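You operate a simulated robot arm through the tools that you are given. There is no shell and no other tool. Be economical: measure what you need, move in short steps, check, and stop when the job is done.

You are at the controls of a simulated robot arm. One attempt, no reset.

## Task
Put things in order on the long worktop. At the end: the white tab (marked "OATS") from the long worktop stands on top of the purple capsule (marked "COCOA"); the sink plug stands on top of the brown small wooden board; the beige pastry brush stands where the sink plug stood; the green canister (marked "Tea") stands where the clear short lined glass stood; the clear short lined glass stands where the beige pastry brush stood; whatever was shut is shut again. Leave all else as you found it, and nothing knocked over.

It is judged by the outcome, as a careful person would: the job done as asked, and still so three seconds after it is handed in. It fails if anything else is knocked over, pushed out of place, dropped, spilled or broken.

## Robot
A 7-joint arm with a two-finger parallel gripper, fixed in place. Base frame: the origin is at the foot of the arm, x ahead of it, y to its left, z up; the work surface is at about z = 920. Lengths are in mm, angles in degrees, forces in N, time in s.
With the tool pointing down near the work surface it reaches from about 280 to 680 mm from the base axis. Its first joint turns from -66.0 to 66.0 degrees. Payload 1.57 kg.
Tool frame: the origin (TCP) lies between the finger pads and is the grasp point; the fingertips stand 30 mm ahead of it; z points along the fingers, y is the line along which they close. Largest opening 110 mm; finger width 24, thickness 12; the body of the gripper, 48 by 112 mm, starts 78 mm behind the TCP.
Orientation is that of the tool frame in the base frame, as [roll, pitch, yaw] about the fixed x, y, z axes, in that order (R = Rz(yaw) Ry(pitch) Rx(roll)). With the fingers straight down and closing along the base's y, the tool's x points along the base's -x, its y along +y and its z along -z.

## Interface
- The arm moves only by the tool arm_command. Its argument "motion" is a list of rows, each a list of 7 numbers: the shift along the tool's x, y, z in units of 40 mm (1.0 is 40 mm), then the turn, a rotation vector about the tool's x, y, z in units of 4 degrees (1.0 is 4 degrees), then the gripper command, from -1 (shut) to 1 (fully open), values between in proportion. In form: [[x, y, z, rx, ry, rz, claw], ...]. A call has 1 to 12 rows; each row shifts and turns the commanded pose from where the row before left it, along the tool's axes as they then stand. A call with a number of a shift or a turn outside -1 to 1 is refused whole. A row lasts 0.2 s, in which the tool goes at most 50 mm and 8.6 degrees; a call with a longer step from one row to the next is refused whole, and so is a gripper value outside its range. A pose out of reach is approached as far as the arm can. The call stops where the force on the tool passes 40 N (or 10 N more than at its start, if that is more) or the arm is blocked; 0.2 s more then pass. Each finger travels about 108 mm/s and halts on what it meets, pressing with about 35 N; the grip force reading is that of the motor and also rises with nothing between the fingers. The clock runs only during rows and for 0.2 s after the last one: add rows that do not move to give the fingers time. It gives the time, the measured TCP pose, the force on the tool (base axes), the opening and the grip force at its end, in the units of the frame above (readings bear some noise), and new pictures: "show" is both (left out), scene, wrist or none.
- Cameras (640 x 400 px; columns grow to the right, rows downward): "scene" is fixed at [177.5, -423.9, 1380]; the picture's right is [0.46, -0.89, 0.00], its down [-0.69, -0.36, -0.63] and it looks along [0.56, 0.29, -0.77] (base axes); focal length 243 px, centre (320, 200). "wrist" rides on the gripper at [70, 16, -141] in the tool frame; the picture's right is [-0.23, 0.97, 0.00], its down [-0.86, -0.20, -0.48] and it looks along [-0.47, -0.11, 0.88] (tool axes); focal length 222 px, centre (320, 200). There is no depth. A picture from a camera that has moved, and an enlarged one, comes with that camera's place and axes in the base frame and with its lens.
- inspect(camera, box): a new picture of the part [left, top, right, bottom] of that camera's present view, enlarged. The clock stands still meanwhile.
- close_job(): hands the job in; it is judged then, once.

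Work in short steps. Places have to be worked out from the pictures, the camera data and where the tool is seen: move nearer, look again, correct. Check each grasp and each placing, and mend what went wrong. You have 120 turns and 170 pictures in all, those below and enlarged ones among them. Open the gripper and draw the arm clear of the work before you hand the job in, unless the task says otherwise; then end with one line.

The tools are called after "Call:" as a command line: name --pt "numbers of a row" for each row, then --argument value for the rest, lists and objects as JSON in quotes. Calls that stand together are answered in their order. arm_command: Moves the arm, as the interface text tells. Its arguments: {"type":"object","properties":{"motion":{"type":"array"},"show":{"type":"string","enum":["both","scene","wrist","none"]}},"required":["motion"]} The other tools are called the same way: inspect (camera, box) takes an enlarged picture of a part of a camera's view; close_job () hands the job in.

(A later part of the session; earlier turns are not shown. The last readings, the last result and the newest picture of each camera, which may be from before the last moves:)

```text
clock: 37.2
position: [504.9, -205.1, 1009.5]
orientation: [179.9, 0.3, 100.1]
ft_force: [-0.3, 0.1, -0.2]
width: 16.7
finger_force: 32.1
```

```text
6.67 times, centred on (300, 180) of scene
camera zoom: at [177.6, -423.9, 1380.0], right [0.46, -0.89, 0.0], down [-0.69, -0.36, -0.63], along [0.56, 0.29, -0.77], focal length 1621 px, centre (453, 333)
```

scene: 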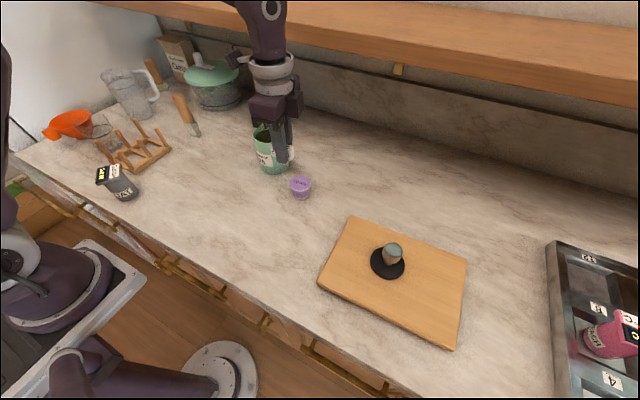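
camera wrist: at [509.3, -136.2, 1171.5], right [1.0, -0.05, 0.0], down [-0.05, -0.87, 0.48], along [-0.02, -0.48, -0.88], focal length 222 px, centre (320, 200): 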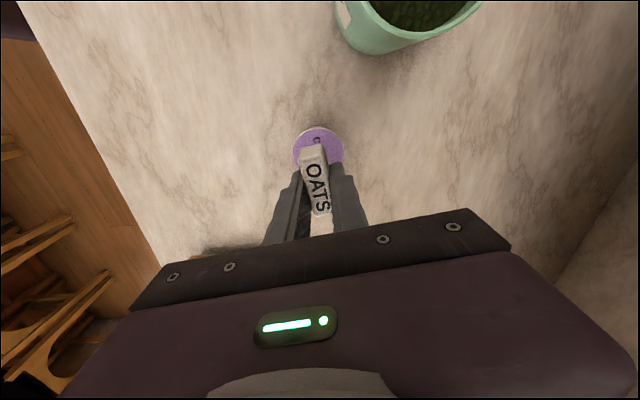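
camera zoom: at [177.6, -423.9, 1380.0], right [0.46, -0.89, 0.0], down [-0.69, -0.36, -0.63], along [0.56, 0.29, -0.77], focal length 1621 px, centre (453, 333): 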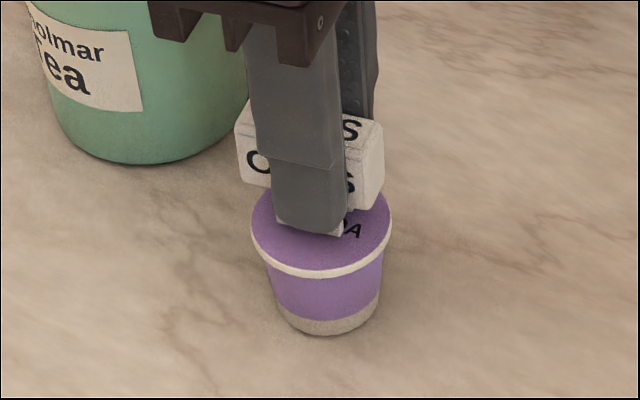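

The foot is over the middle of the capsule's lid. I feel down in small steps.

Call:
arm_command --pt "0 0 0.04 0 0 0 -1" --pt "0 0 0.03 0 0 0 -1" --pt "0 0 0 0 0 0 -1" --show "none"

Call:
arm_command --pt "0 0 0.04 0 0 0 -1" --pt "0 0 0 0 0 0 -1" --show "none"

Call:
inspect --camera "scene" --box '[270, 150, 330, 210]'

```text
clock: 38.0
position: [505.5, -203.2, 1006.0]
orientation: [179.9, 0.3, 100.1]
ft_force: [0.0, -0.5, -0.2]
width: 16.9
finger_force: 32.3
```

```text
clock: 38.6
position: [505.0, -203.2, 1005.0]
orientation: [179.8, 0.4, 100.1]
ft_force: [-1.3, 0.9, 15.8]
width: 16.8
finger_force: 31.9
```

```text
6.67 times, centred on (300, 180) of scene
camera zoom: at [177.3, -423.8, 1380.1], right [0.46, -0.89, 0.0], down [-0.68, -0.36, -0.63], along [0.56, 0.29, -0.77], focal length 1621 px, centre (453, 333)
```

zoom: 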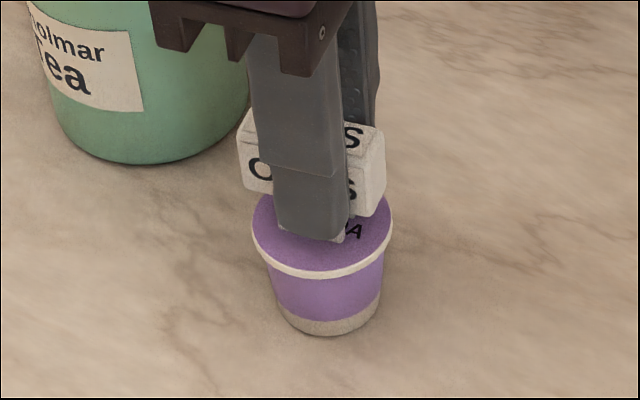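

Contact at 16 N. I ease slightly, open slowly and rise straight up.

Call:
arm_command --pt "0 0 -0.015 0 0 0 -1" --pt "0 0 0 0 0 0 -0.6" --pt "0 0 0 0 0 0 -0.4" --pt "0 0 0 0 0 0 -0.2" --pt "0 0 -0.3 0 0 0 -0.2" --pt "0 0 -0.6 0 0 0 -0.2" --pt "0 0 -0.9 0 0 0 -0.2" --pt "0 0 -0.9 0 0 0 -0.2"

Call:
inspect --camera "scene" --box '[250, 130, 330, 210]'

```text
clock: 40.4
position: [504.8, -201.7, 1113.6]
orientation: [179.9, 0.3, 100.1]
ft_force: [0.9, 0.1, -0.7]
width: 43.8
finger_force: 0.1
camera wrist: at [508.5, -130.5, 1254.8], right [1.0, -0.05, 0.0], down [-0.05, -0.87, 0.48], along [-0.02, -0.48, -0.88], focal length 222 px, centre (320, 200)
```

scene: 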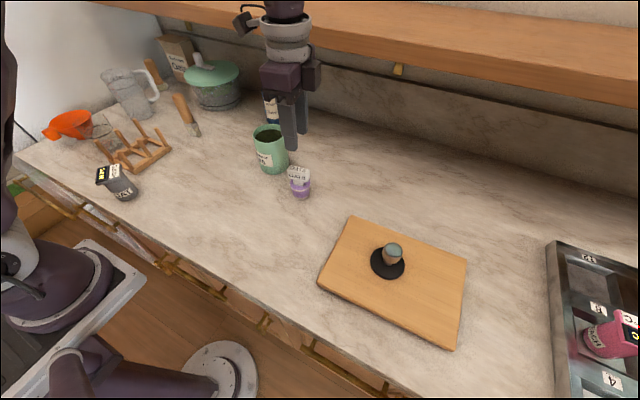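
wrist: 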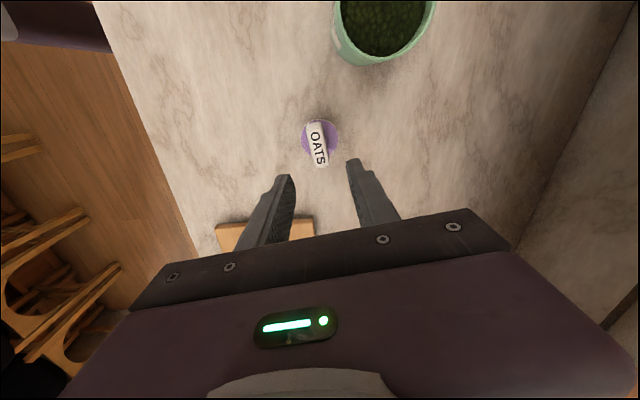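

```text
5.00 times, centred on (290, 170) of scene
camera zoom: at [177.5, -423.9, 1380.0], right [0.46, -0.89, 0.0], down [-0.68, -0.36, -0.63], along [0.56, 0.29, -0.77], focal length 1216 px, centre (470, 350)
```

zoom: 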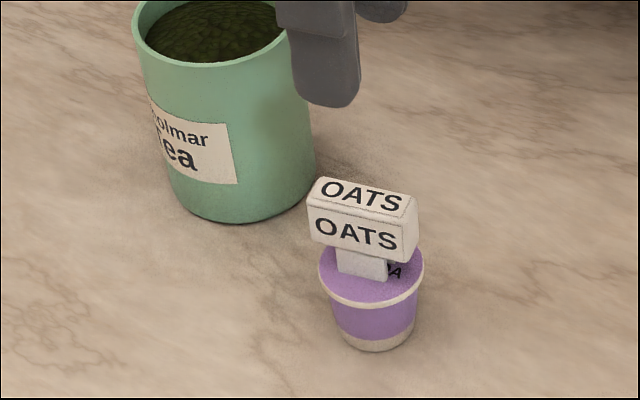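

The tab stands well on the capsule. Next I go to look at the brush at about (570,228), staying high.

Call:
arm_command --pt "0 0 -1 0 0 0 0" --pt "0.887 0.2 -0.1 0 0 0 0" --pt "0.887 0.2 0 0 0 0 0" --pt "0.887 0.2 0 0 0 0 0" --pt "0.887 0.2 0 0 0 0 0" --pt "0.887 0.2 0 0 0 0 0" --pt "0.887 0.2 0 0 0 0 0" --pt "0.887 0.2 0 0 0 0 0" --pt "0.887 0.2 0 0 0 0 0" --pt "0.887 0.2 0 0 0 0 0" --pt "0.887 0.2 0 0 0 0 0" --pt "0.6 0.1 0 0 0 0 0"

Call:
inspect --camera "scene" --box '[150, 80, 230, 150]'

```text
clock: 43.0
position: [521.0, 184.8, 1155.5]
orientation: [179.8, 0.3, 100.1]
ft_force: [-0.3, 0.4, -0.1]
width: 55.1
finger_force: 0.1
camera wrist: at [524.0, 255.8, 1295.9], right [1.0, -0.05, 0.0], down [-0.05, -0.87, 0.48], along [-0.02, -0.48, -0.88], focal length 222 px, centre (320, 200)
```

scene: 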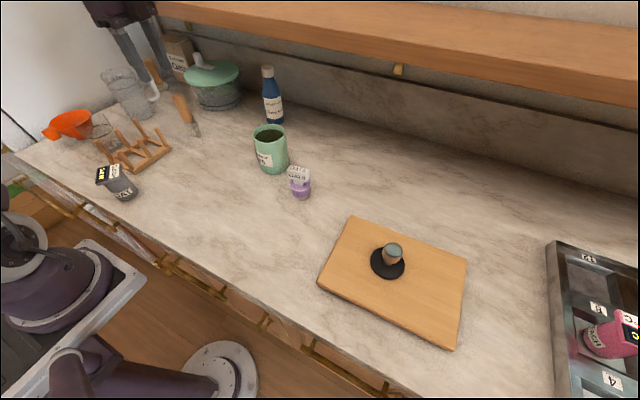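
wrist: 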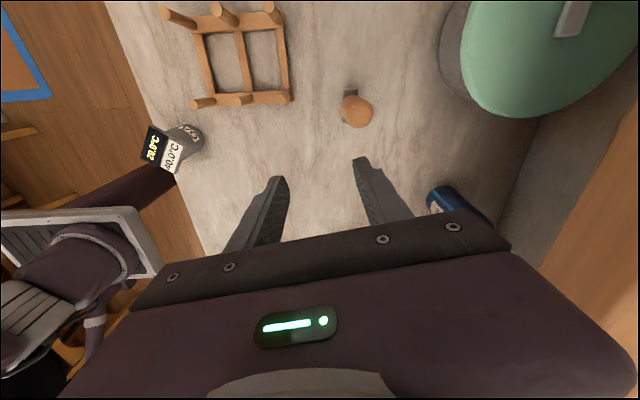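

```text
5.71 times, centred on (190, 115) of scene
camera zoom: at [177.5, -423.9, 1380.0], right [0.46, -0.89, 0.0], down [-0.69, -0.36, -0.63], along [0.56, 0.29, -0.77], focal length 1389 px, centre (1063, 686)
```

zoom: 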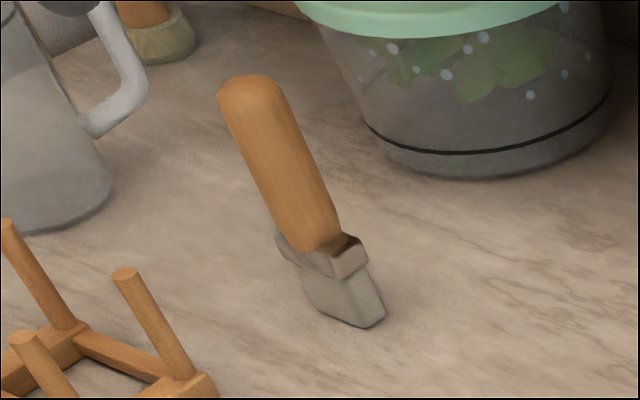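

The brush stands upright with its handle at about (566,224), top about 1048, clear of the pot. I keep this orientation, move above it with open fingers and look.

Call:
arm_command --pt "0.38 0.65 0 0 0 0 0.3" --pt "0.38 0.65 0.2 0 0 0 0.3" --pt "0 0 0.6 0 0 0 0.3" --pt "0 0 0.4 0 0 0 0.3" --pt "0 0 0 0 0 0 0.3"

Call:
inspect --camera "wrist" --box '[240, 80, 400, 240]'

Call:
inspect --camera "scene" --box '[140, 60, 240, 150]'

```text
clock: 44.2
position: [566.3, 222.3, 1108.0]
orientation: [179.9, 0.3, 100.1]
ft_force: [0.0, -0.7, 0.2]
width: 71.5
finger_force: 0.0
camera wrist: at [569.4, 293.4, 1248.7], right [1.0, -0.05, 0.0], down [-0.05, -0.87, 0.48], along [-0.02, -0.48, -0.88], focal length 222 px, centre (320, 200)
```

scene: 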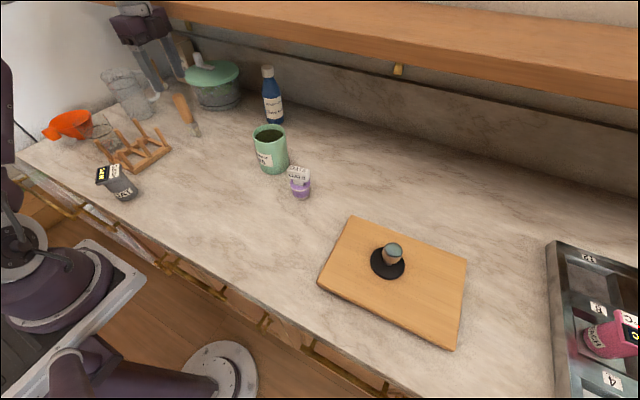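
wrist: 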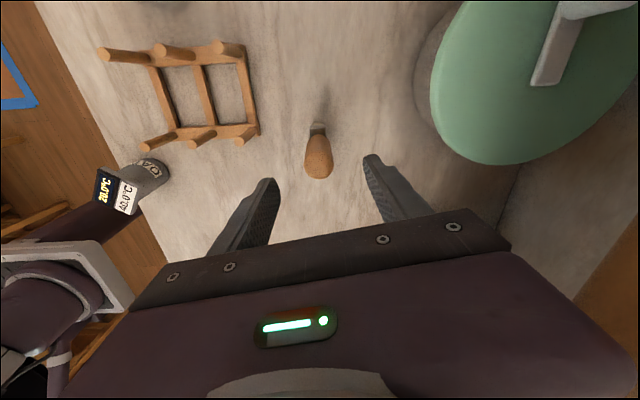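

```text
2.50 times, centred on (320, 160) of wrist
camera zoom: at [569.4, 293.4, 1248.7], right [1.0, -0.05, 0.0], down [-0.05, -0.87, 0.48], along [-0.02, -0.48, -0.88], focal length 555 px, centre (320, 300)
```

zoom: 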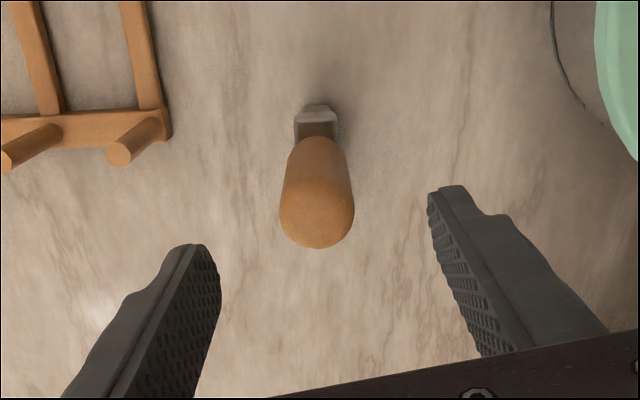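

```text
4.44 times, centred on (190, 105) of scene
camera zoom: at [177.5, -423.9, 1380.0], right [0.46, -0.89, 0.0], down [-0.68, -0.36, -0.63], along [0.56, 0.29, -0.77], focal length 1080 px, centre (898, 622)
```

zoom: 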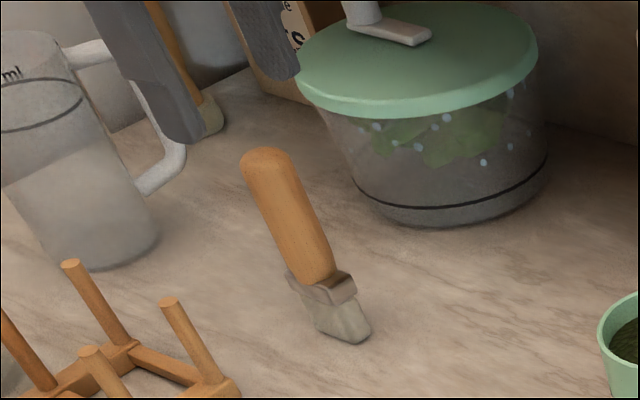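

The handle is centred between the fingers. I descend to TCP z 1005, below which the ferrule begins, and close.

Call:
arm_command --pt "0.03 0 0.8 0 0 0 0.3" --pt "0 0 0.8 0 0 0 0.3" --pt "0 0 0.7 0 0 0 0.3" --pt "0 0 0.28 0 0 0 0.3" --pt "0 0 0 0 0 0 -0.2" --pt "0 0 0 0 0 0 -0.5" --pt "0 0 0 0 0 0 -0.8" --pt "0 0 0 0 0 0 -1" --pt "0 0 0 0 0 0 -1" --show "wrist"

Call:
inspect --camera "scene" --box '[140, 60, 240, 150]'

```text
clock: 46.2
position: [564.9, 224.3, 1004.9]
orientation: [179.9, 0.3, 100.2]
ft_force: [-0.3, -0.2, 1.0]
width: 28.8
finger_force: 34.6
camera wrist: at [568.8, 295.1, 1146.0], right [1.0, -0.05, 0.0], down [-0.05, -0.87, 0.48], along [-0.02, -0.48, -0.88], focal length 222 px, centre (320, 200)
```

wrist: 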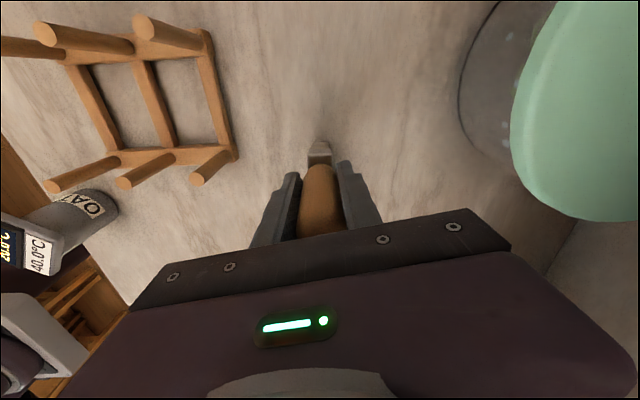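

```text
4.44 times, centred on (190, 105) of scene
camera zoom: at [177.6, -423.9, 1380.0], right [0.46, -0.89, 0.0], down [-0.69, -0.36, -0.63], along [0.56, 0.29, -0.77], focal length 1080 px, centre (898, 622)
```

zoom: 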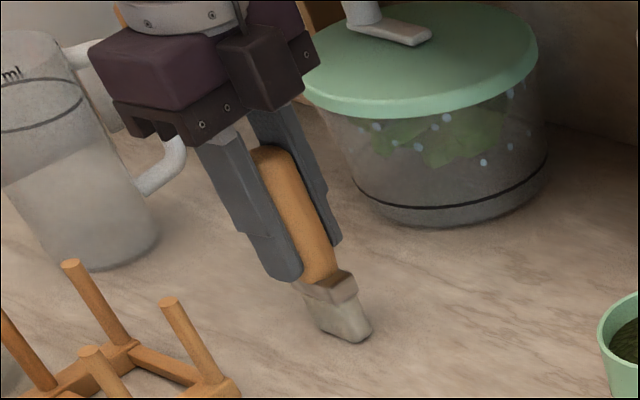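

Gripped at 28.8 mm; the brush stood at about (565,223). I lift slowly, then move along -y first (clear of the rack), then -x toward the plug's old spot.

Call:
arm_command --pt "0 0 -0.1 0 0 0 -1" --pt "0 0 -0.2 0 0 0 -1" --pt "0 0 -0.4 0 0 0 -1" --pt "0 0 -0.5 0 0 0 -1" --pt "0 0 -0.4 0 0 0 -1" --pt "-0.5 -0.09 0 0 0 0 -1" --pt "-0.75 -0.13 0 0 0 0 -1" --pt "-0.75 -0.13 0 0 0 0 -1" --pt "-0.75 -0.13 0 0 0 0 -1" --pt "-0.75 -0.13 0 0 0 0 -1" --pt "0 0 0 0 0 0 -1"

```text
clock: 48.6
position: [566.6, 82.9, 1069.3]
orientation: [179.9, 0.2, 100.1]
ft_force: [-0.2, 0.7, -1.0]
width: 28.9
finger_force: 34.6
camera wrist: at [569.8, 154.5, 1210.9], right [1.0, -0.05, 0.0], down [-0.05, -0.87, 0.48], along [-0.02, -0.48, -0.88], focal length 222 px, centre (320, 200)
```

scene: 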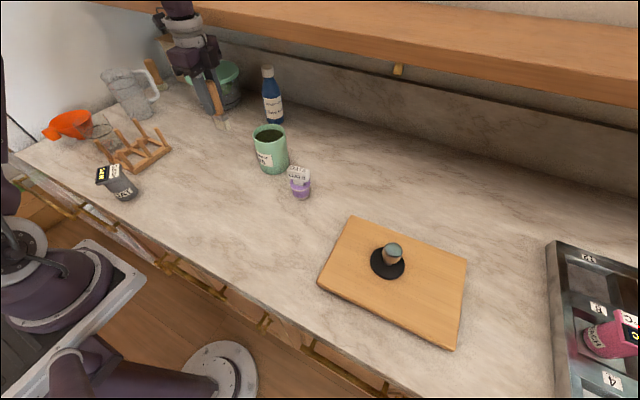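
wrist: 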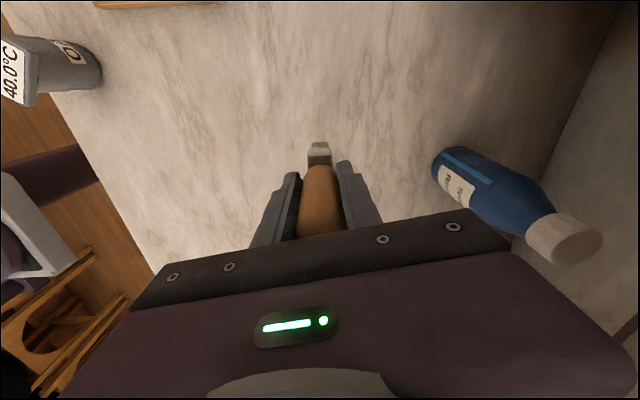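

Held firmly. Now -x to x≈405 and down to about 12 mm above the worktop.

Call:
arm_command --pt "0.1 -0.6 0 0 0 0 -1" --pt "0.14 -0.8 0 0 0 0 -1" --pt "0.14 -0.8 0 0 0 0 -1" --pt "0.14 -0.8 0 0 0 0 -1" --pt "0.14 -0.8 0 0 0 0 -1" --pt "0 -0.18 0 0 0 0 -1" --pt "0 0 0.5 0 0 0 -1" --pt "0 0 0.5 0 0 0 -1" --pt "0 0 0.3 0 0 0 -1" --pt "0 0 0 0 0 0 -1"

Call:
inspect --camera "scene" --box '[150, 120, 250, 210]'

```text
clock: 50.8
position: [405.4, 80.9, 1016.8]
orientation: [179.9, 0.3, 100.1]
ft_force: [-0.1, 0.6, -1.3]
width: 28.8
finger_force: 35.1
camera wrist: at [409.2, 151.7, 1158.0], right [1.0, -0.05, 0.0], down [-0.05, -0.87, 0.48], along [-0.02, -0.48, -0.88], focal length 222 px, centre (320, 200)
```

scene: 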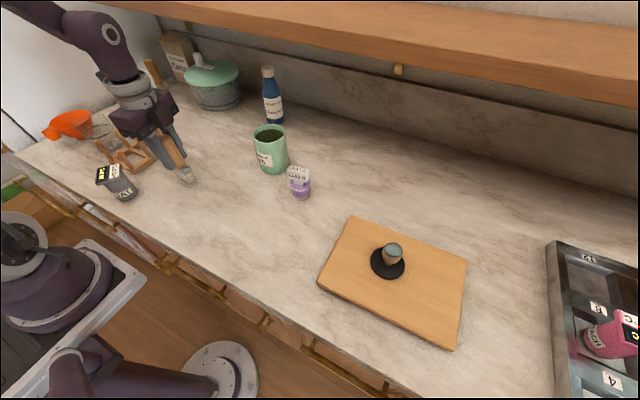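
wrist: 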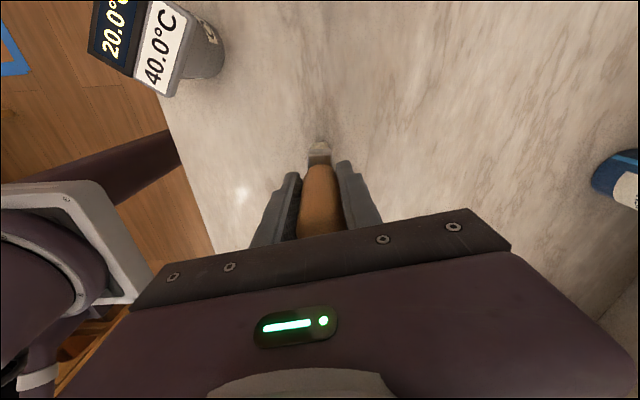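

```text
4.44 times, centred on (200, 165) of scene
camera zoom: at [177.6, -423.9, 1380.0], right [0.46, -0.89, 0.0], down [-0.69, -0.36, -0.63], along [0.56, 0.29, -0.77], focal length 1080 px, centre (853, 356)
```

zoom: 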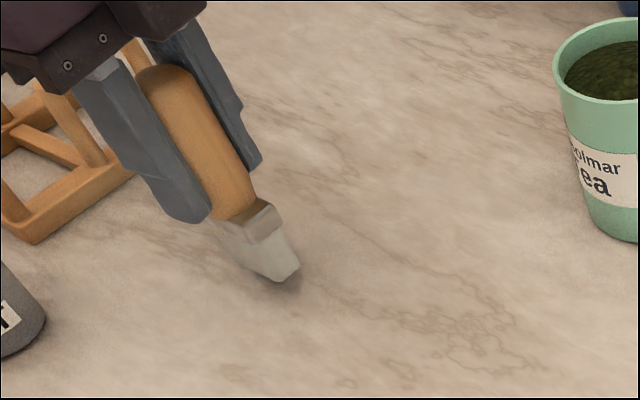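

The brush is aligned with the plug's old spot within a few mm. I lower to touch in small steps.

Call:
arm_command --pt "0 0 0.1 0 0 0 -1" --pt "0 0 0.1 0 0 0 -1" --pt "0 0 0.07 0 0 0 -1" --pt "0 0 0.02 0 0 0 -1" --pt "0 0 0 0 0 0 -1" --show "none"

```text
clock: 52.0
position: [405.9, 80.8, 1004.3]
orientation: [179.9, 0.3, 100.1]
ft_force: [-0.4, -0.3, -0.3]
width: 28.5
finger_force: 35.1
```

No clear contact yet; a little more.

Call:
arm_command --pt "0 0 0.025 0 0 0 -1" --pt "0 0 0 0 0 0 -1" --show "none"

```text
clock: 52.6
position: [406.4, 81.4, 1004.0]
orientation: [179.8, 0.4, 100.1]
ft_force: [-1.8, 2.0, 23.0]
width: 29.1
finger_force: 35.5
```

Contact at 23 N. I ease up by 0.8 mm, open slowly and rise straight up.

Call:
arm_command --pt "0 0 -0.02 0 0 0 -1" --pt "0 0 0 0 0 0 -0.4" --pt "0 0 0 0 0 0 -0.25" --pt "0 0 0 0 0 0 0" --pt "0 0 0 0 0 0 0.3" --pt "0 0 -0.3 0 0 0 0.3" --pt "0 0 -0.7 0 0 0 0.3" --pt "0 0 -0.9 0 0 0 0.3" --pt "0 0 -0.9 0 0 0 0.3" --pt "0 0 -0.9 0 0 0 0.3"

Call:
inspect --camera "scene" --box '[60, 90, 220, 210]'

```text
clock: 54.8
position: [404.9, 80.8, 1153.8]
orientation: [179.9, 0.4, 100.0]
ft_force: [0.1, 0.4, -0.3]
width: 71.5
finger_force: 0.0
camera wrist: at [408.2, 152.2, 1295.3], right [1.0, -0.05, 0.0], down [-0.05, -0.87, 0.48], along [-0.02, -0.48, -0.88], focal length 222 px, centre (320, 200)
```

scene: 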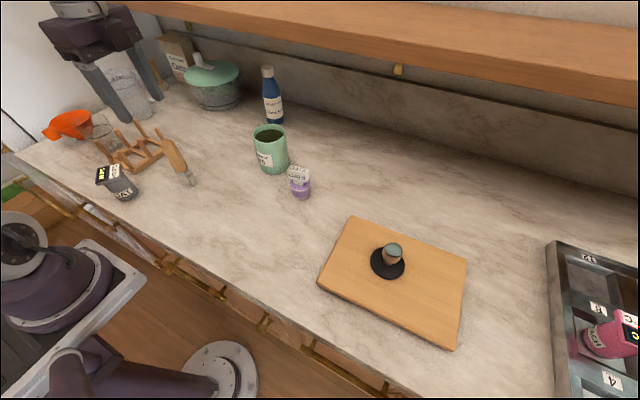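
wrist: 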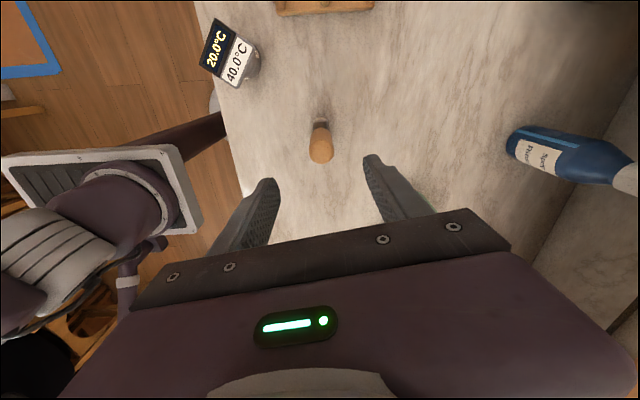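

```text
3.33 times, centred on (140, 150) of scene
camera zoom: at [177.5, -423.9, 1380.0], right [0.46, -0.89, 0.0], down [-0.68, -0.36, -0.63], along [0.56, 0.29, -0.77], focal length 810 px, centre (920, 367)
```

zoom: 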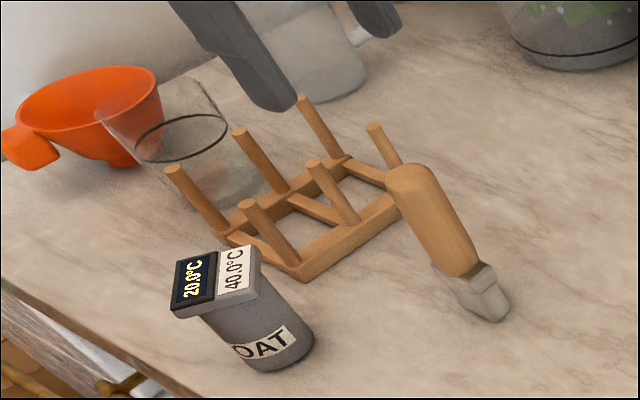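

The brush stands on the plug's old spot. Now I move high over the rack to look at the glass from above.

Call:
arm_command --pt "0.87 0.2 -0.15 0 0 0 0.9" --pt "0.87 0.2 -0.15 0 0 0 0.9" --pt "0.87 0.2 -0.15 0 0 0 0.9" --pt "0.87 0.2 -0.15 0 0 0 0.9" --pt "0.87 0.2 -0.15 0 0 0 0.9" --pt "0.87 0.2 -0.15 0 0 0 0.9" --pt "0.87 0.2 0 0 0 0 0.9" --pt "0 0 0 0 0 0 0.9"

Call:
inspect --camera "scene" --box '[40, 90, 160, 180]'

```text
clock: 56.6
position: [415.5, 333.6, 1186.8]
orientation: [180.0, 0.4, 100.0]
ft_force: [0.1, 0.8, 0.2]
width: 104.2
finger_force: 0.1
camera wrist: at [419.7, 405.7, 1328.5], right [1.0, -0.05, 0.0], down [-0.05, -0.87, 0.48], along [-0.02, -0.48, -0.88], focal length 222 px, centre (320, 200)
```

scene: 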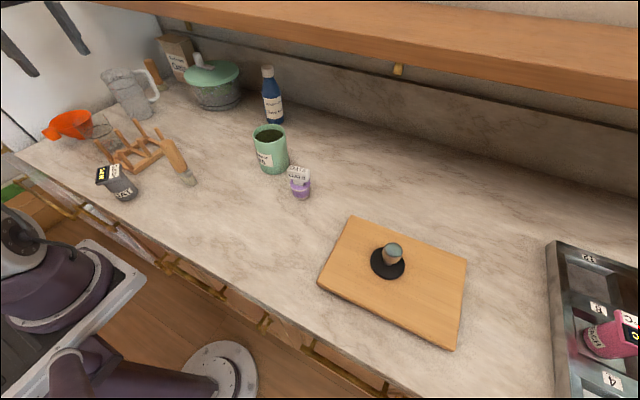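
wrist: 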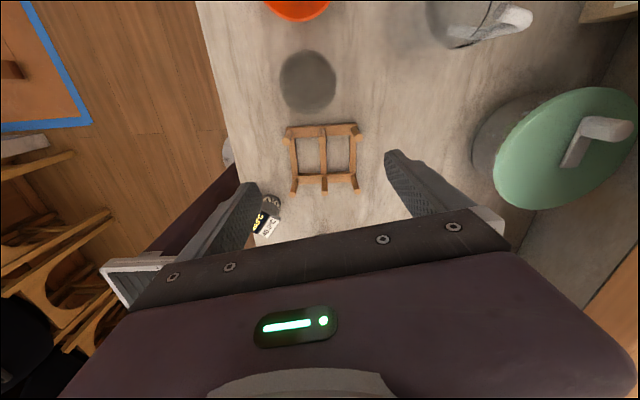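

```text
4.44 times, centred on (100, 135) of scene
camera zoom: at [177.6, -423.9, 1380.0], right [0.46, -0.89, 0.0], down [-0.68, -0.36, -0.63], along [0.56, 0.29, -0.77], focal length 1080 px, centre (1298, 489)
```

zoom: 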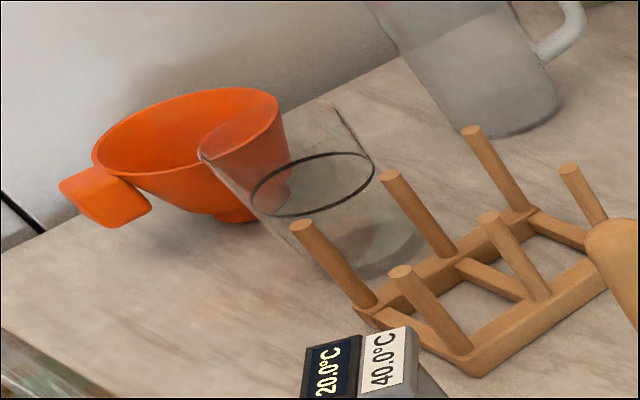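

The glass base is near (405,400), rim about z 1010 and about 85 mm wide, with the rack at y<330 and the scoop at y>460. I move over it fully open and look.

Call:
arm_command --pt "0.84 0.03 0.3 0 0 0 1" --pt "0.84 0.03 0.5 0 0 0 1" --pt "0 0 0.7 0 0 0 1" --pt "0 0 0.6 0 0 0 1" --pt "0 0 0 0 0 0 1"

Call:
inspect --camera "scene" --box '[30, 60, 170, 180]'

Call:
inspect --camera "wrist" --box '[190, 60, 450, 250]'

```text
clock: 57.8
position: [409.0, 397.2, 1102.0]
orientation: [180.0, 0.3, 100.2]
ft_force: [-0.4, -0.1, -0.4]
width: 110.1
finger_force: 0.1
camera wrist: at [412.0, 468.0, 1242.7], right [1.0, -0.05, 0.0], down [-0.05, -0.87, 0.48], along [-0.02, -0.48, -0.88], focal length 222 px, centre (320, 200)
```

scene: 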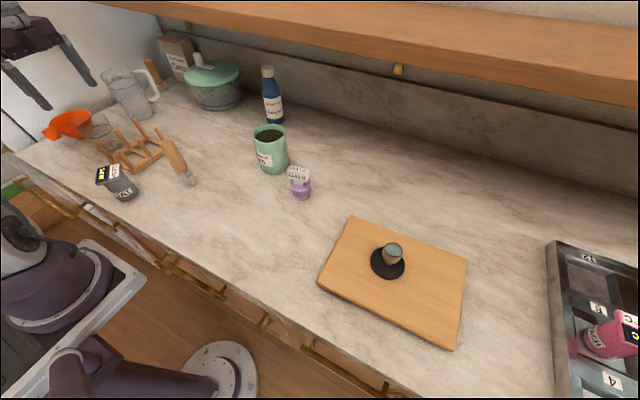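
wrist: 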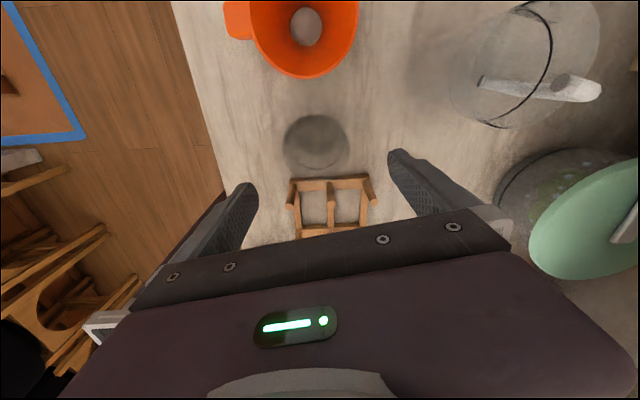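

```text
3.33 times, centred on (100, 120) of scene
camera zoom: at [177.5, -423.9, 1380.0], right [0.46, -0.89, 0.0], down [-0.68, -0.36, -0.63], along [0.56, 0.29, -0.77], focal length 810 px, centre (1053, 467)
```

zoom: 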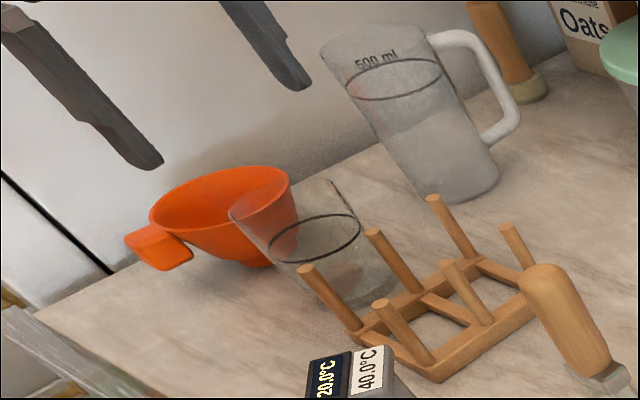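

```text
2.11 times, centred on (320, 155) of wrist
camera zoom: at [412.0, 468.0, 1242.7], right [1.0, -0.05, 0.0], down [-0.05, -0.87, 0.48], along [-0.02, -0.48, -0.88], focal length 468 px, centre (320, 295)
```

zoom: 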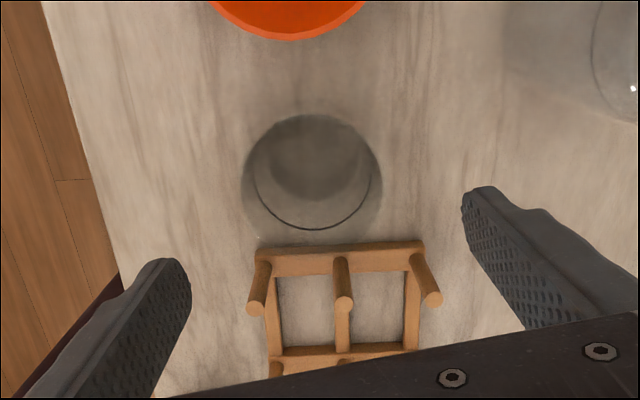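

The glass is centred at about (408,400), under the tool. I descend to TCP z 975 with the fingers fully open, then check.

Call:
arm_command --pt "0.07 -0.02 0.7 0 0 0 1" --pt "0 0 0.8 0 0 0 1" --pt "0 0 0.8 0 0 0 1" --pt "0 0 0.6 0 0 0 1" --pt "0 0 0.27 0 0 0 1" --pt "0 0 0 0 0 0 1" --show "none"

Call:
inspect --camera "scene" --box '[30, 60, 170, 180]'

Call:
inspect --camera "wrist" --box '[190, 60, 450, 250]'

```text
clock: 59.2
position: [407.7, 398.8, 975.2]
orientation: [179.8, 0.3, 100.0]
ft_force: [-0.1, 0.3, 0.0]
width: 109.6
finger_force: 0.1
```

```text
3.33 times, centred on (100, 120) of scene
camera zoom: at [177.5, -423.9, 1380.0], right [0.46, -0.89, 0.0], down [-0.68, -0.36, -0.63], along [0.56, 0.29, -0.77], focal length 810 px, centre (1053, 467)
```

zoom: 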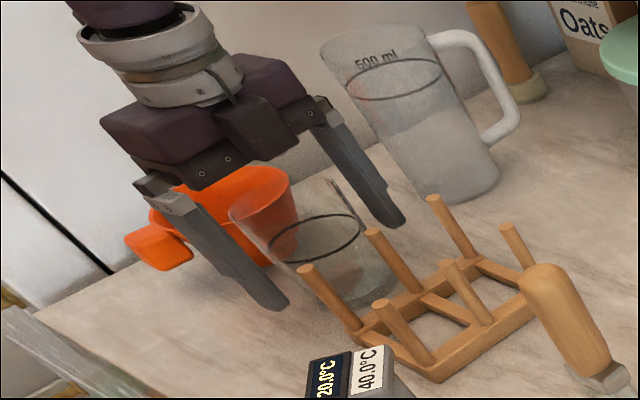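

```text
2.11 times, centred on (320, 155) of wrist
camera zoom: at [410.2, 470.5, 1116.1], right [1.0, -0.05, 0.0], down [-0.05, -0.87, 0.48], along [-0.02, -0.48, -0.88], focal length 468 px, centre (320, 295)
```

zoom: 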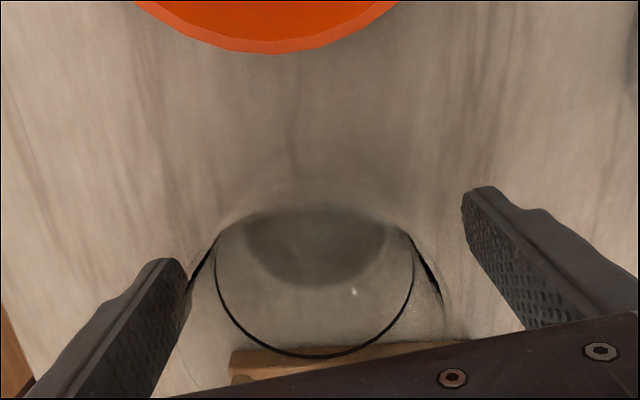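

The glass is between the fingers. I shift 2 mm and close gently.

Call:
arm_command --pt "0 -0.05 0 0 0 0 0.8" --pt "0 0 0 0 0 0 0.65" --pt "0 0 0 0 0 0 0.5" --pt "0 0 0 0 0 0 0.35" --pt "0 0 0 0 0 0 0.2" --pt "0 0 0 0 0 0 -0.2" --pt "0 0 0 0 0 0 -1" --pt "0 0 0 0 0 0 -1" --show "none"

Call:
inspect --camera "scene" --box '[30, 60, 170, 180]'

Call:
inspect --camera "wrist" --box '[190, 60, 450, 250]'

```text
clock: 61.0
position: [404.5, 399.3, 975.1]
orientation: [179.9, 0.4, 100.1]
ft_force: [0.8, 0.5, 0.0]
width: 78.0
finger_force: 35.5
```

```text
3.33 times, centred on (100, 120) of scene
camera zoom: at [177.6, -423.9, 1380.0], right [0.46, -0.89, 0.0], down [-0.69, -0.36, -0.63], along [0.56, 0.29, -0.77], focal length 810 px, centre (1053, 467)
```

zoom: 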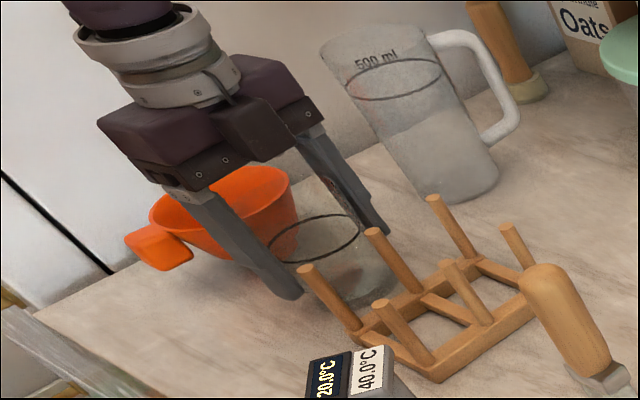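

```text
2.11 times, centred on (320, 155) of wrist
camera zoom: at [408.3, 470.1, 1116.4], right [1.0, -0.05, 0.0], down [-0.05, -0.87, 0.48], along [-0.02, -0.48, -0.88], focal length 468 px, centre (320, 295)
```

zoom: 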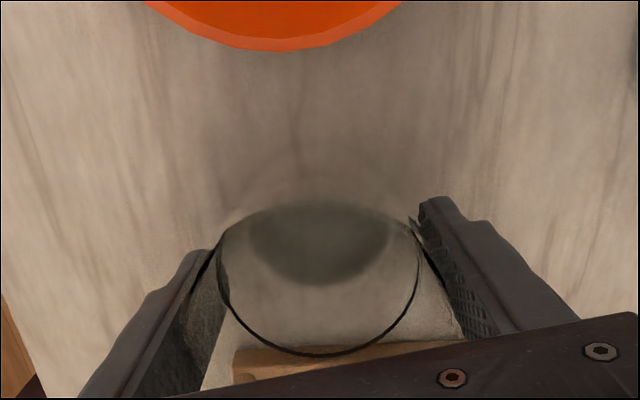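

Gripped at 78 mm. I lift very slowly first to test the hold.

Call:
arm_command --pt "0 0 -0.05 0 0 0 -1" --pt "0 0 -0.1 0 0 0 -1" --pt "0 0 -0.15 0 0 0 -1" --pt "0 0 -0.2 0 0 0 -1" --pt "0 0 -0.2 0 0 0 -1" --pt "0 0 0 0 0 0 -1" --show "none"

Call:
inspect --camera "scene" --box '[30, 60, 170, 180]'

```text
clock: 62.4
position: [405.7, 399.7, 1005.4]
orientation: [180.0, 0.3, 100.1]
ft_force: [0.5, -0.6, -2.0]
width: 77.7
finger_force: 34.6
```

```text
3.33 times, centred on (100, 120) of scene
camera zoom: at [177.6, -423.9, 1380.0], right [0.46, -0.89, 0.0], down [-0.69, -0.36, -0.63], along [0.56, 0.29, -0.77], focal length 810 px, centre (1053, 467)
```

zoom: 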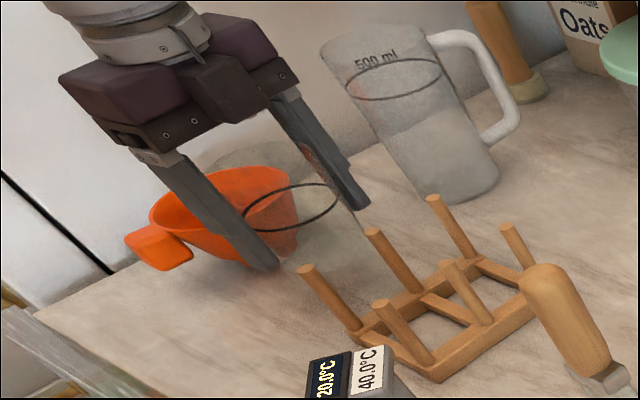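

It's held. I lift higher, slowly, to clear the rack.

Call:
arm_command --pt "0 0 -0.3 0 0 0 -1" --pt "0 0 -0.4 0 0 0 -1" --pt "0 0 -0.5 0 0 0 -1" --pt "0 0 -0.4 0 0 0 -1" --pt "0 0 -0.3 0 0 0 -1" --pt "0 0 0 0 0 0 -1" --show "wrist"

Call:
inspect --camera "scene" --box '[20, 30, 180, 170]'

```text
clock: 63.8
position: [406.7, 398.9, 1080.3]
orientation: [179.9, 0.3, 100.0]
ft_force: [0.9, 0.5, -1.3]
width: 77.7
finger_force: 35.2
camera wrist: at [409.5, 470.5, 1220.9], right [1.0, -0.05, 0.0], down [-0.05, -0.87, 0.48], along [-0.02, -0.48, -0.88], focal length 222 px, centre (320, 200)
```

wrist: 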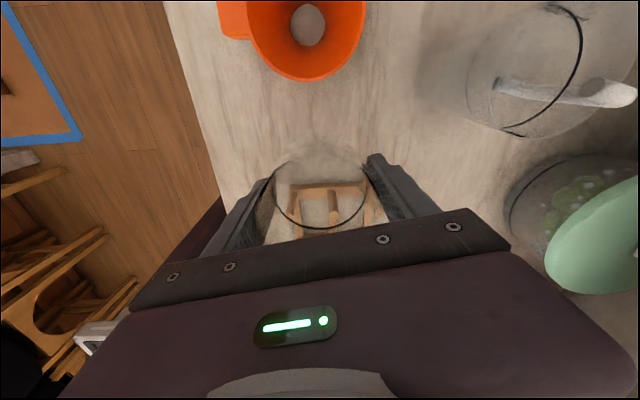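

```text
2.86 times, centred on (100, 100) of scene
camera zoom: at [177.6, -423.9, 1380.0], right [0.46, -0.89, 0.0], down [-0.69, -0.36, -0.63], along [0.56, 0.29, -0.77], focal length 694 px, centre (949, 486)
```

zoom: 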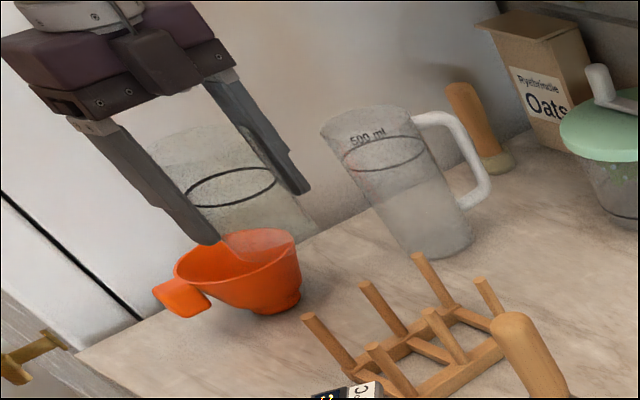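

Held and level. I carry it to the brush's old spot.

Call:
arm_command --pt "-0.4 0.25 0 0 0 0 -1" --pt "-0.6 0.38 0 0 0 0 -1" --pt "-0.66 0.41 0 0 0 0 -1" --pt "-0.66 0.41 0 0 0 0 -1" --pt "-0.66 0.41 0 0 0 0 -1" --pt "-0.66 0.41 0 0 0 0 -1" --pt "-0.6 0.38 0 0 0 0 -1" --pt "-0.5 0.32 0 0 0 0 -1" --pt "-0.3 0.2 0 0 0 0 -1" --pt "0 0 0 0 0 0 -1"

Call:
inspect --camera "scene" --box '[100, 20, 260, 160]'

```text
clock: 66.0
position: [565.0, 223.1, 1080.9]
orientation: [180.0, 0.3, 100.2]
ft_force: [0.4, -0.4, -2.2]
width: 77.9
finger_force: 34.9
camera wrist: at [568.1, 294.4, 1222.1], right [1.0, -0.05, 0.0], down [-0.05, -0.87, 0.48], along [-0.02, -0.48, -0.88], focal length 222 px, centre (320, 200)
```

scene: 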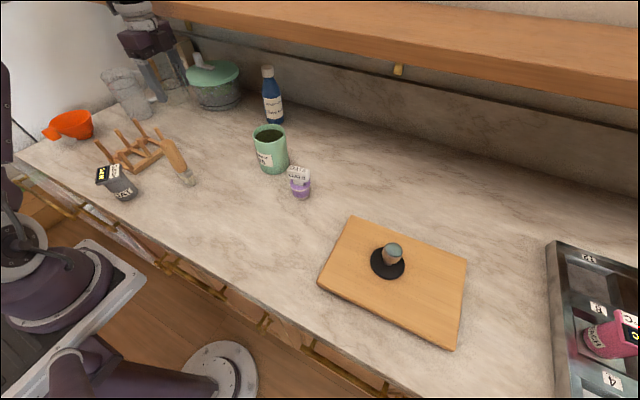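
wrist: 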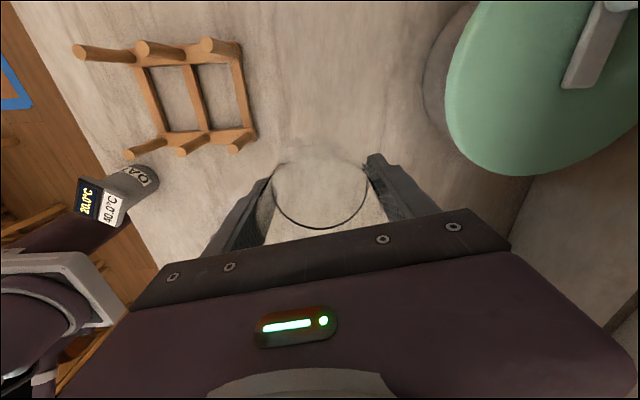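

```text
2.86 times, centred on (180, 90) of scene
camera zoom: at [177.6, -423.9, 1380.0], right [0.46, -0.89, 0.0], down [-0.69, -0.36, -0.63], along [0.56, 0.29, -0.77], focal length 694 px, centre (720, 514)
```

zoom: 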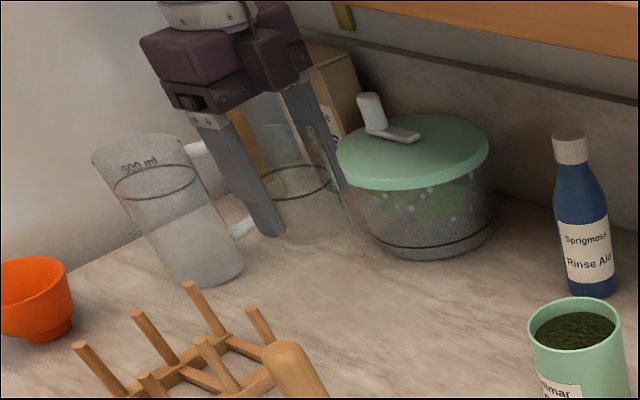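

On target. I lower to just above the contact height (975).

Call:
arm_command --pt "0 0 0.4 0 0 0 -1" --pt "0 0 0.6 0 0 0 -1" --pt "0 0 0.6 0 0 0 -1" --pt "0 0 0.5 0 0 0 -1" --pt "0 0 0.3 0 0 0 -1" --pt "0 0 0.15 0 0 0 -1" --pt "0 0 0.04 0 0 0 -1" --pt "0 0 0 0 0 0 -1" --show "none"

Call:
arm_command --pt "0 0 0.03 0 0 0 -1" --pt "0 0 0.02 0 0 0 -1" --pt "0 0 0 0 0 0 -1" --show "none"

```text
clock: 67.8
position: [564.9, 222.2, 977.7]
orientation: [179.9, 0.3, 100.0]
ft_force: [0.0, 1.3, -1.5]
width: 77.7
finger_force: 34.9
```

```text
clock: 68.6
position: [566.6, 222.9, 976.2]
orientation: [179.9, 0.4, 100.0]
ft_force: [0.2, 0.5, -2.9]
width: 77.8
finger_force: 35.1
```

Not touching yet; 1 mm steps more.

Call:
arm_command --pt "0 0 0.025 0 0 0 -1" --pt "0 0 0 0 0 0 -1" --show "none"

Call:
arm_command --pt "0 0 0.02 0 0 0 -1" --pt "0 0 0 0 0 0 -1" --show "none"

```text
clock: 69.2
position: [565.8, 222.8, 976.6]
orientation: [179.9, 0.3, 100.1]
ft_force: [-0.5, 0.2, -0.1]
width: 77.7
finger_force: 34.5
```

```text
clock: 69.8
position: [565.6, 223.0, 974.5]
orientation: [179.8, 0.3, 100.2]
ft_force: [-1.3, -1.0, 10.8]
width: 77.6
finger_force: 34.4
```

Contact at 11 N. I open gradually to full and rise straight up.

Call:
arm_command --pt "0 0 -0.01 0 0 0 0.3" --pt "0 0 0 0 0 0 0.45" --pt "0 0 0 0 0 0 0.6" --pt "0 0 0 0 0 0 0.8" --pt "0 0 0 0 0 0 1" --pt "0 0 -0.3 0 0 0 1" --pt "0 0 -0.6 0 0 0 1" --pt "0 0 -0.9 0 0 0 1" --pt "0 0 -0.9 0 0 0 1" --pt "0 0 -0.9 0 0 0 1"

Call:
inspect --camera "scene" --box '[100, 50, 240, 180]'

```text
clock: 72.0
position: [564.3, 222.4, 1119.8]
orientation: [180.0, 0.4, 100.0]
ft_force: [-0.2, 0.7, -0.3]
width: 109.9
finger_force: 0.1
camera wrist: at [568.0, 294.5, 1260.6], right [1.0, -0.05, 0.0], down [-0.05, -0.87, 0.48], along [-0.02, -0.48, -0.88], focal length 222 px, centre (320, 200)
```

scene: 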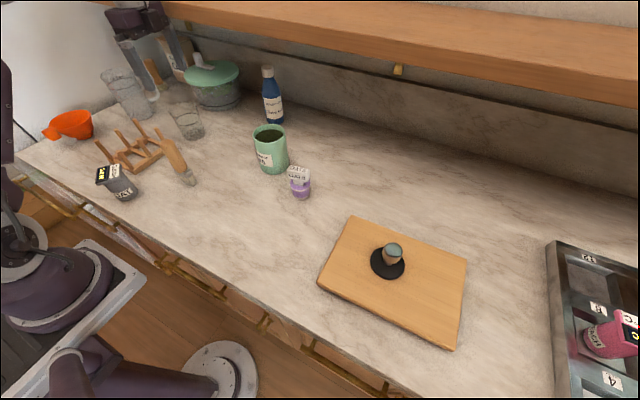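
wrist: 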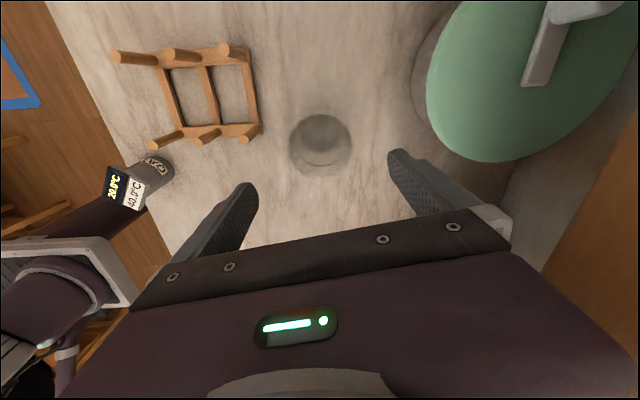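

```text
3.08 times, centred on (170, 115) of scene
camera zoom: at [177.5, -423.9, 1380.0], right [0.46, -0.89, 0.0], down [-0.68, -0.36, -0.63], along [0.56, 0.29, -0.77], focal length 748 px, centre (782, 462)
```

zoom: 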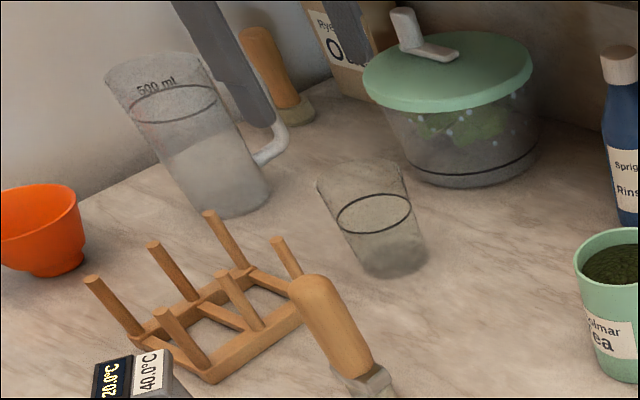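

The glass stands at the brush's old spot. Now the canister: I move above about (562,-86) to look.

Call:
arm_command --pt "0 0 -0.9 0 0 0 1" --pt "-0.947 -0.174 0 0 0 0 1" --pt "-0.947 -0.174 0 0 0 0 1" --pt "-0.947 -0.174 0 0 0 0 1" --pt "-0.947 -0.174 0 0 0 0 1" --pt "-0.947 -0.174 0 0 0 0 1" --pt "-0.947 -0.174 0 0 0 0 1" --pt "-0.947 -0.174 0 0 0 0 1" --pt "-0.947 -0.174 0 0 0 0 1" --pt "0 0 0.5 0 0 0 1" --pt "0 0 0 0 0 0 1"

Call:
inspect --camera "scene" --box '[220, 90, 340, 210]'

```text
clock: 74.4
position: [563.9, -85.8, 1133.6]
orientation: [179.9, 0.3, 100.0]
ft_force: [0.4, -0.4, 0.0]
width: 110.2
finger_force: 0.0
camera wrist: at [566.4, -14.3, 1275.2], right [1.0, -0.05, 0.0], down [-0.05, -0.87, 0.48], along [-0.02, -0.48, -0.88], focal length 222 px, centre (320, 200)
```

scene: 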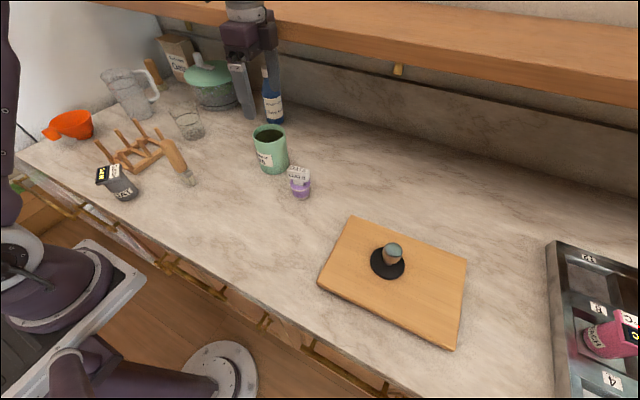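
wrist: 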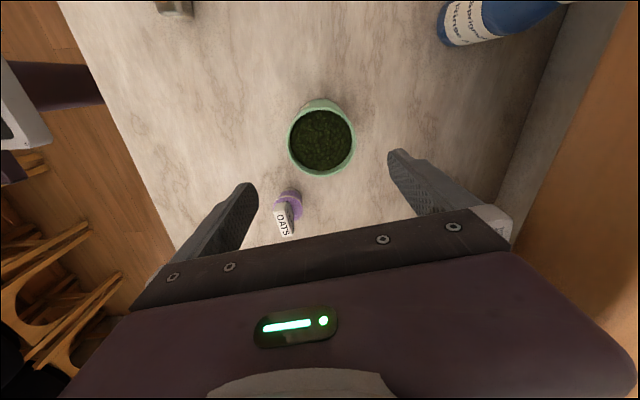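

```text
3.33 times, centred on (280, 150) of scene
camera zoom: at [177.5, -423.9, 1380.0], right [0.46, -0.89, 0.0], down [-0.69, -0.36, -0.63], along [0.56, 0.29, -0.77], focal length 810 px, centre (453, 367)
```

zoom: 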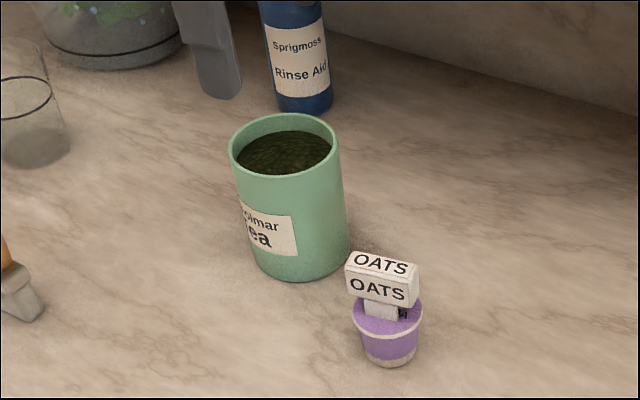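

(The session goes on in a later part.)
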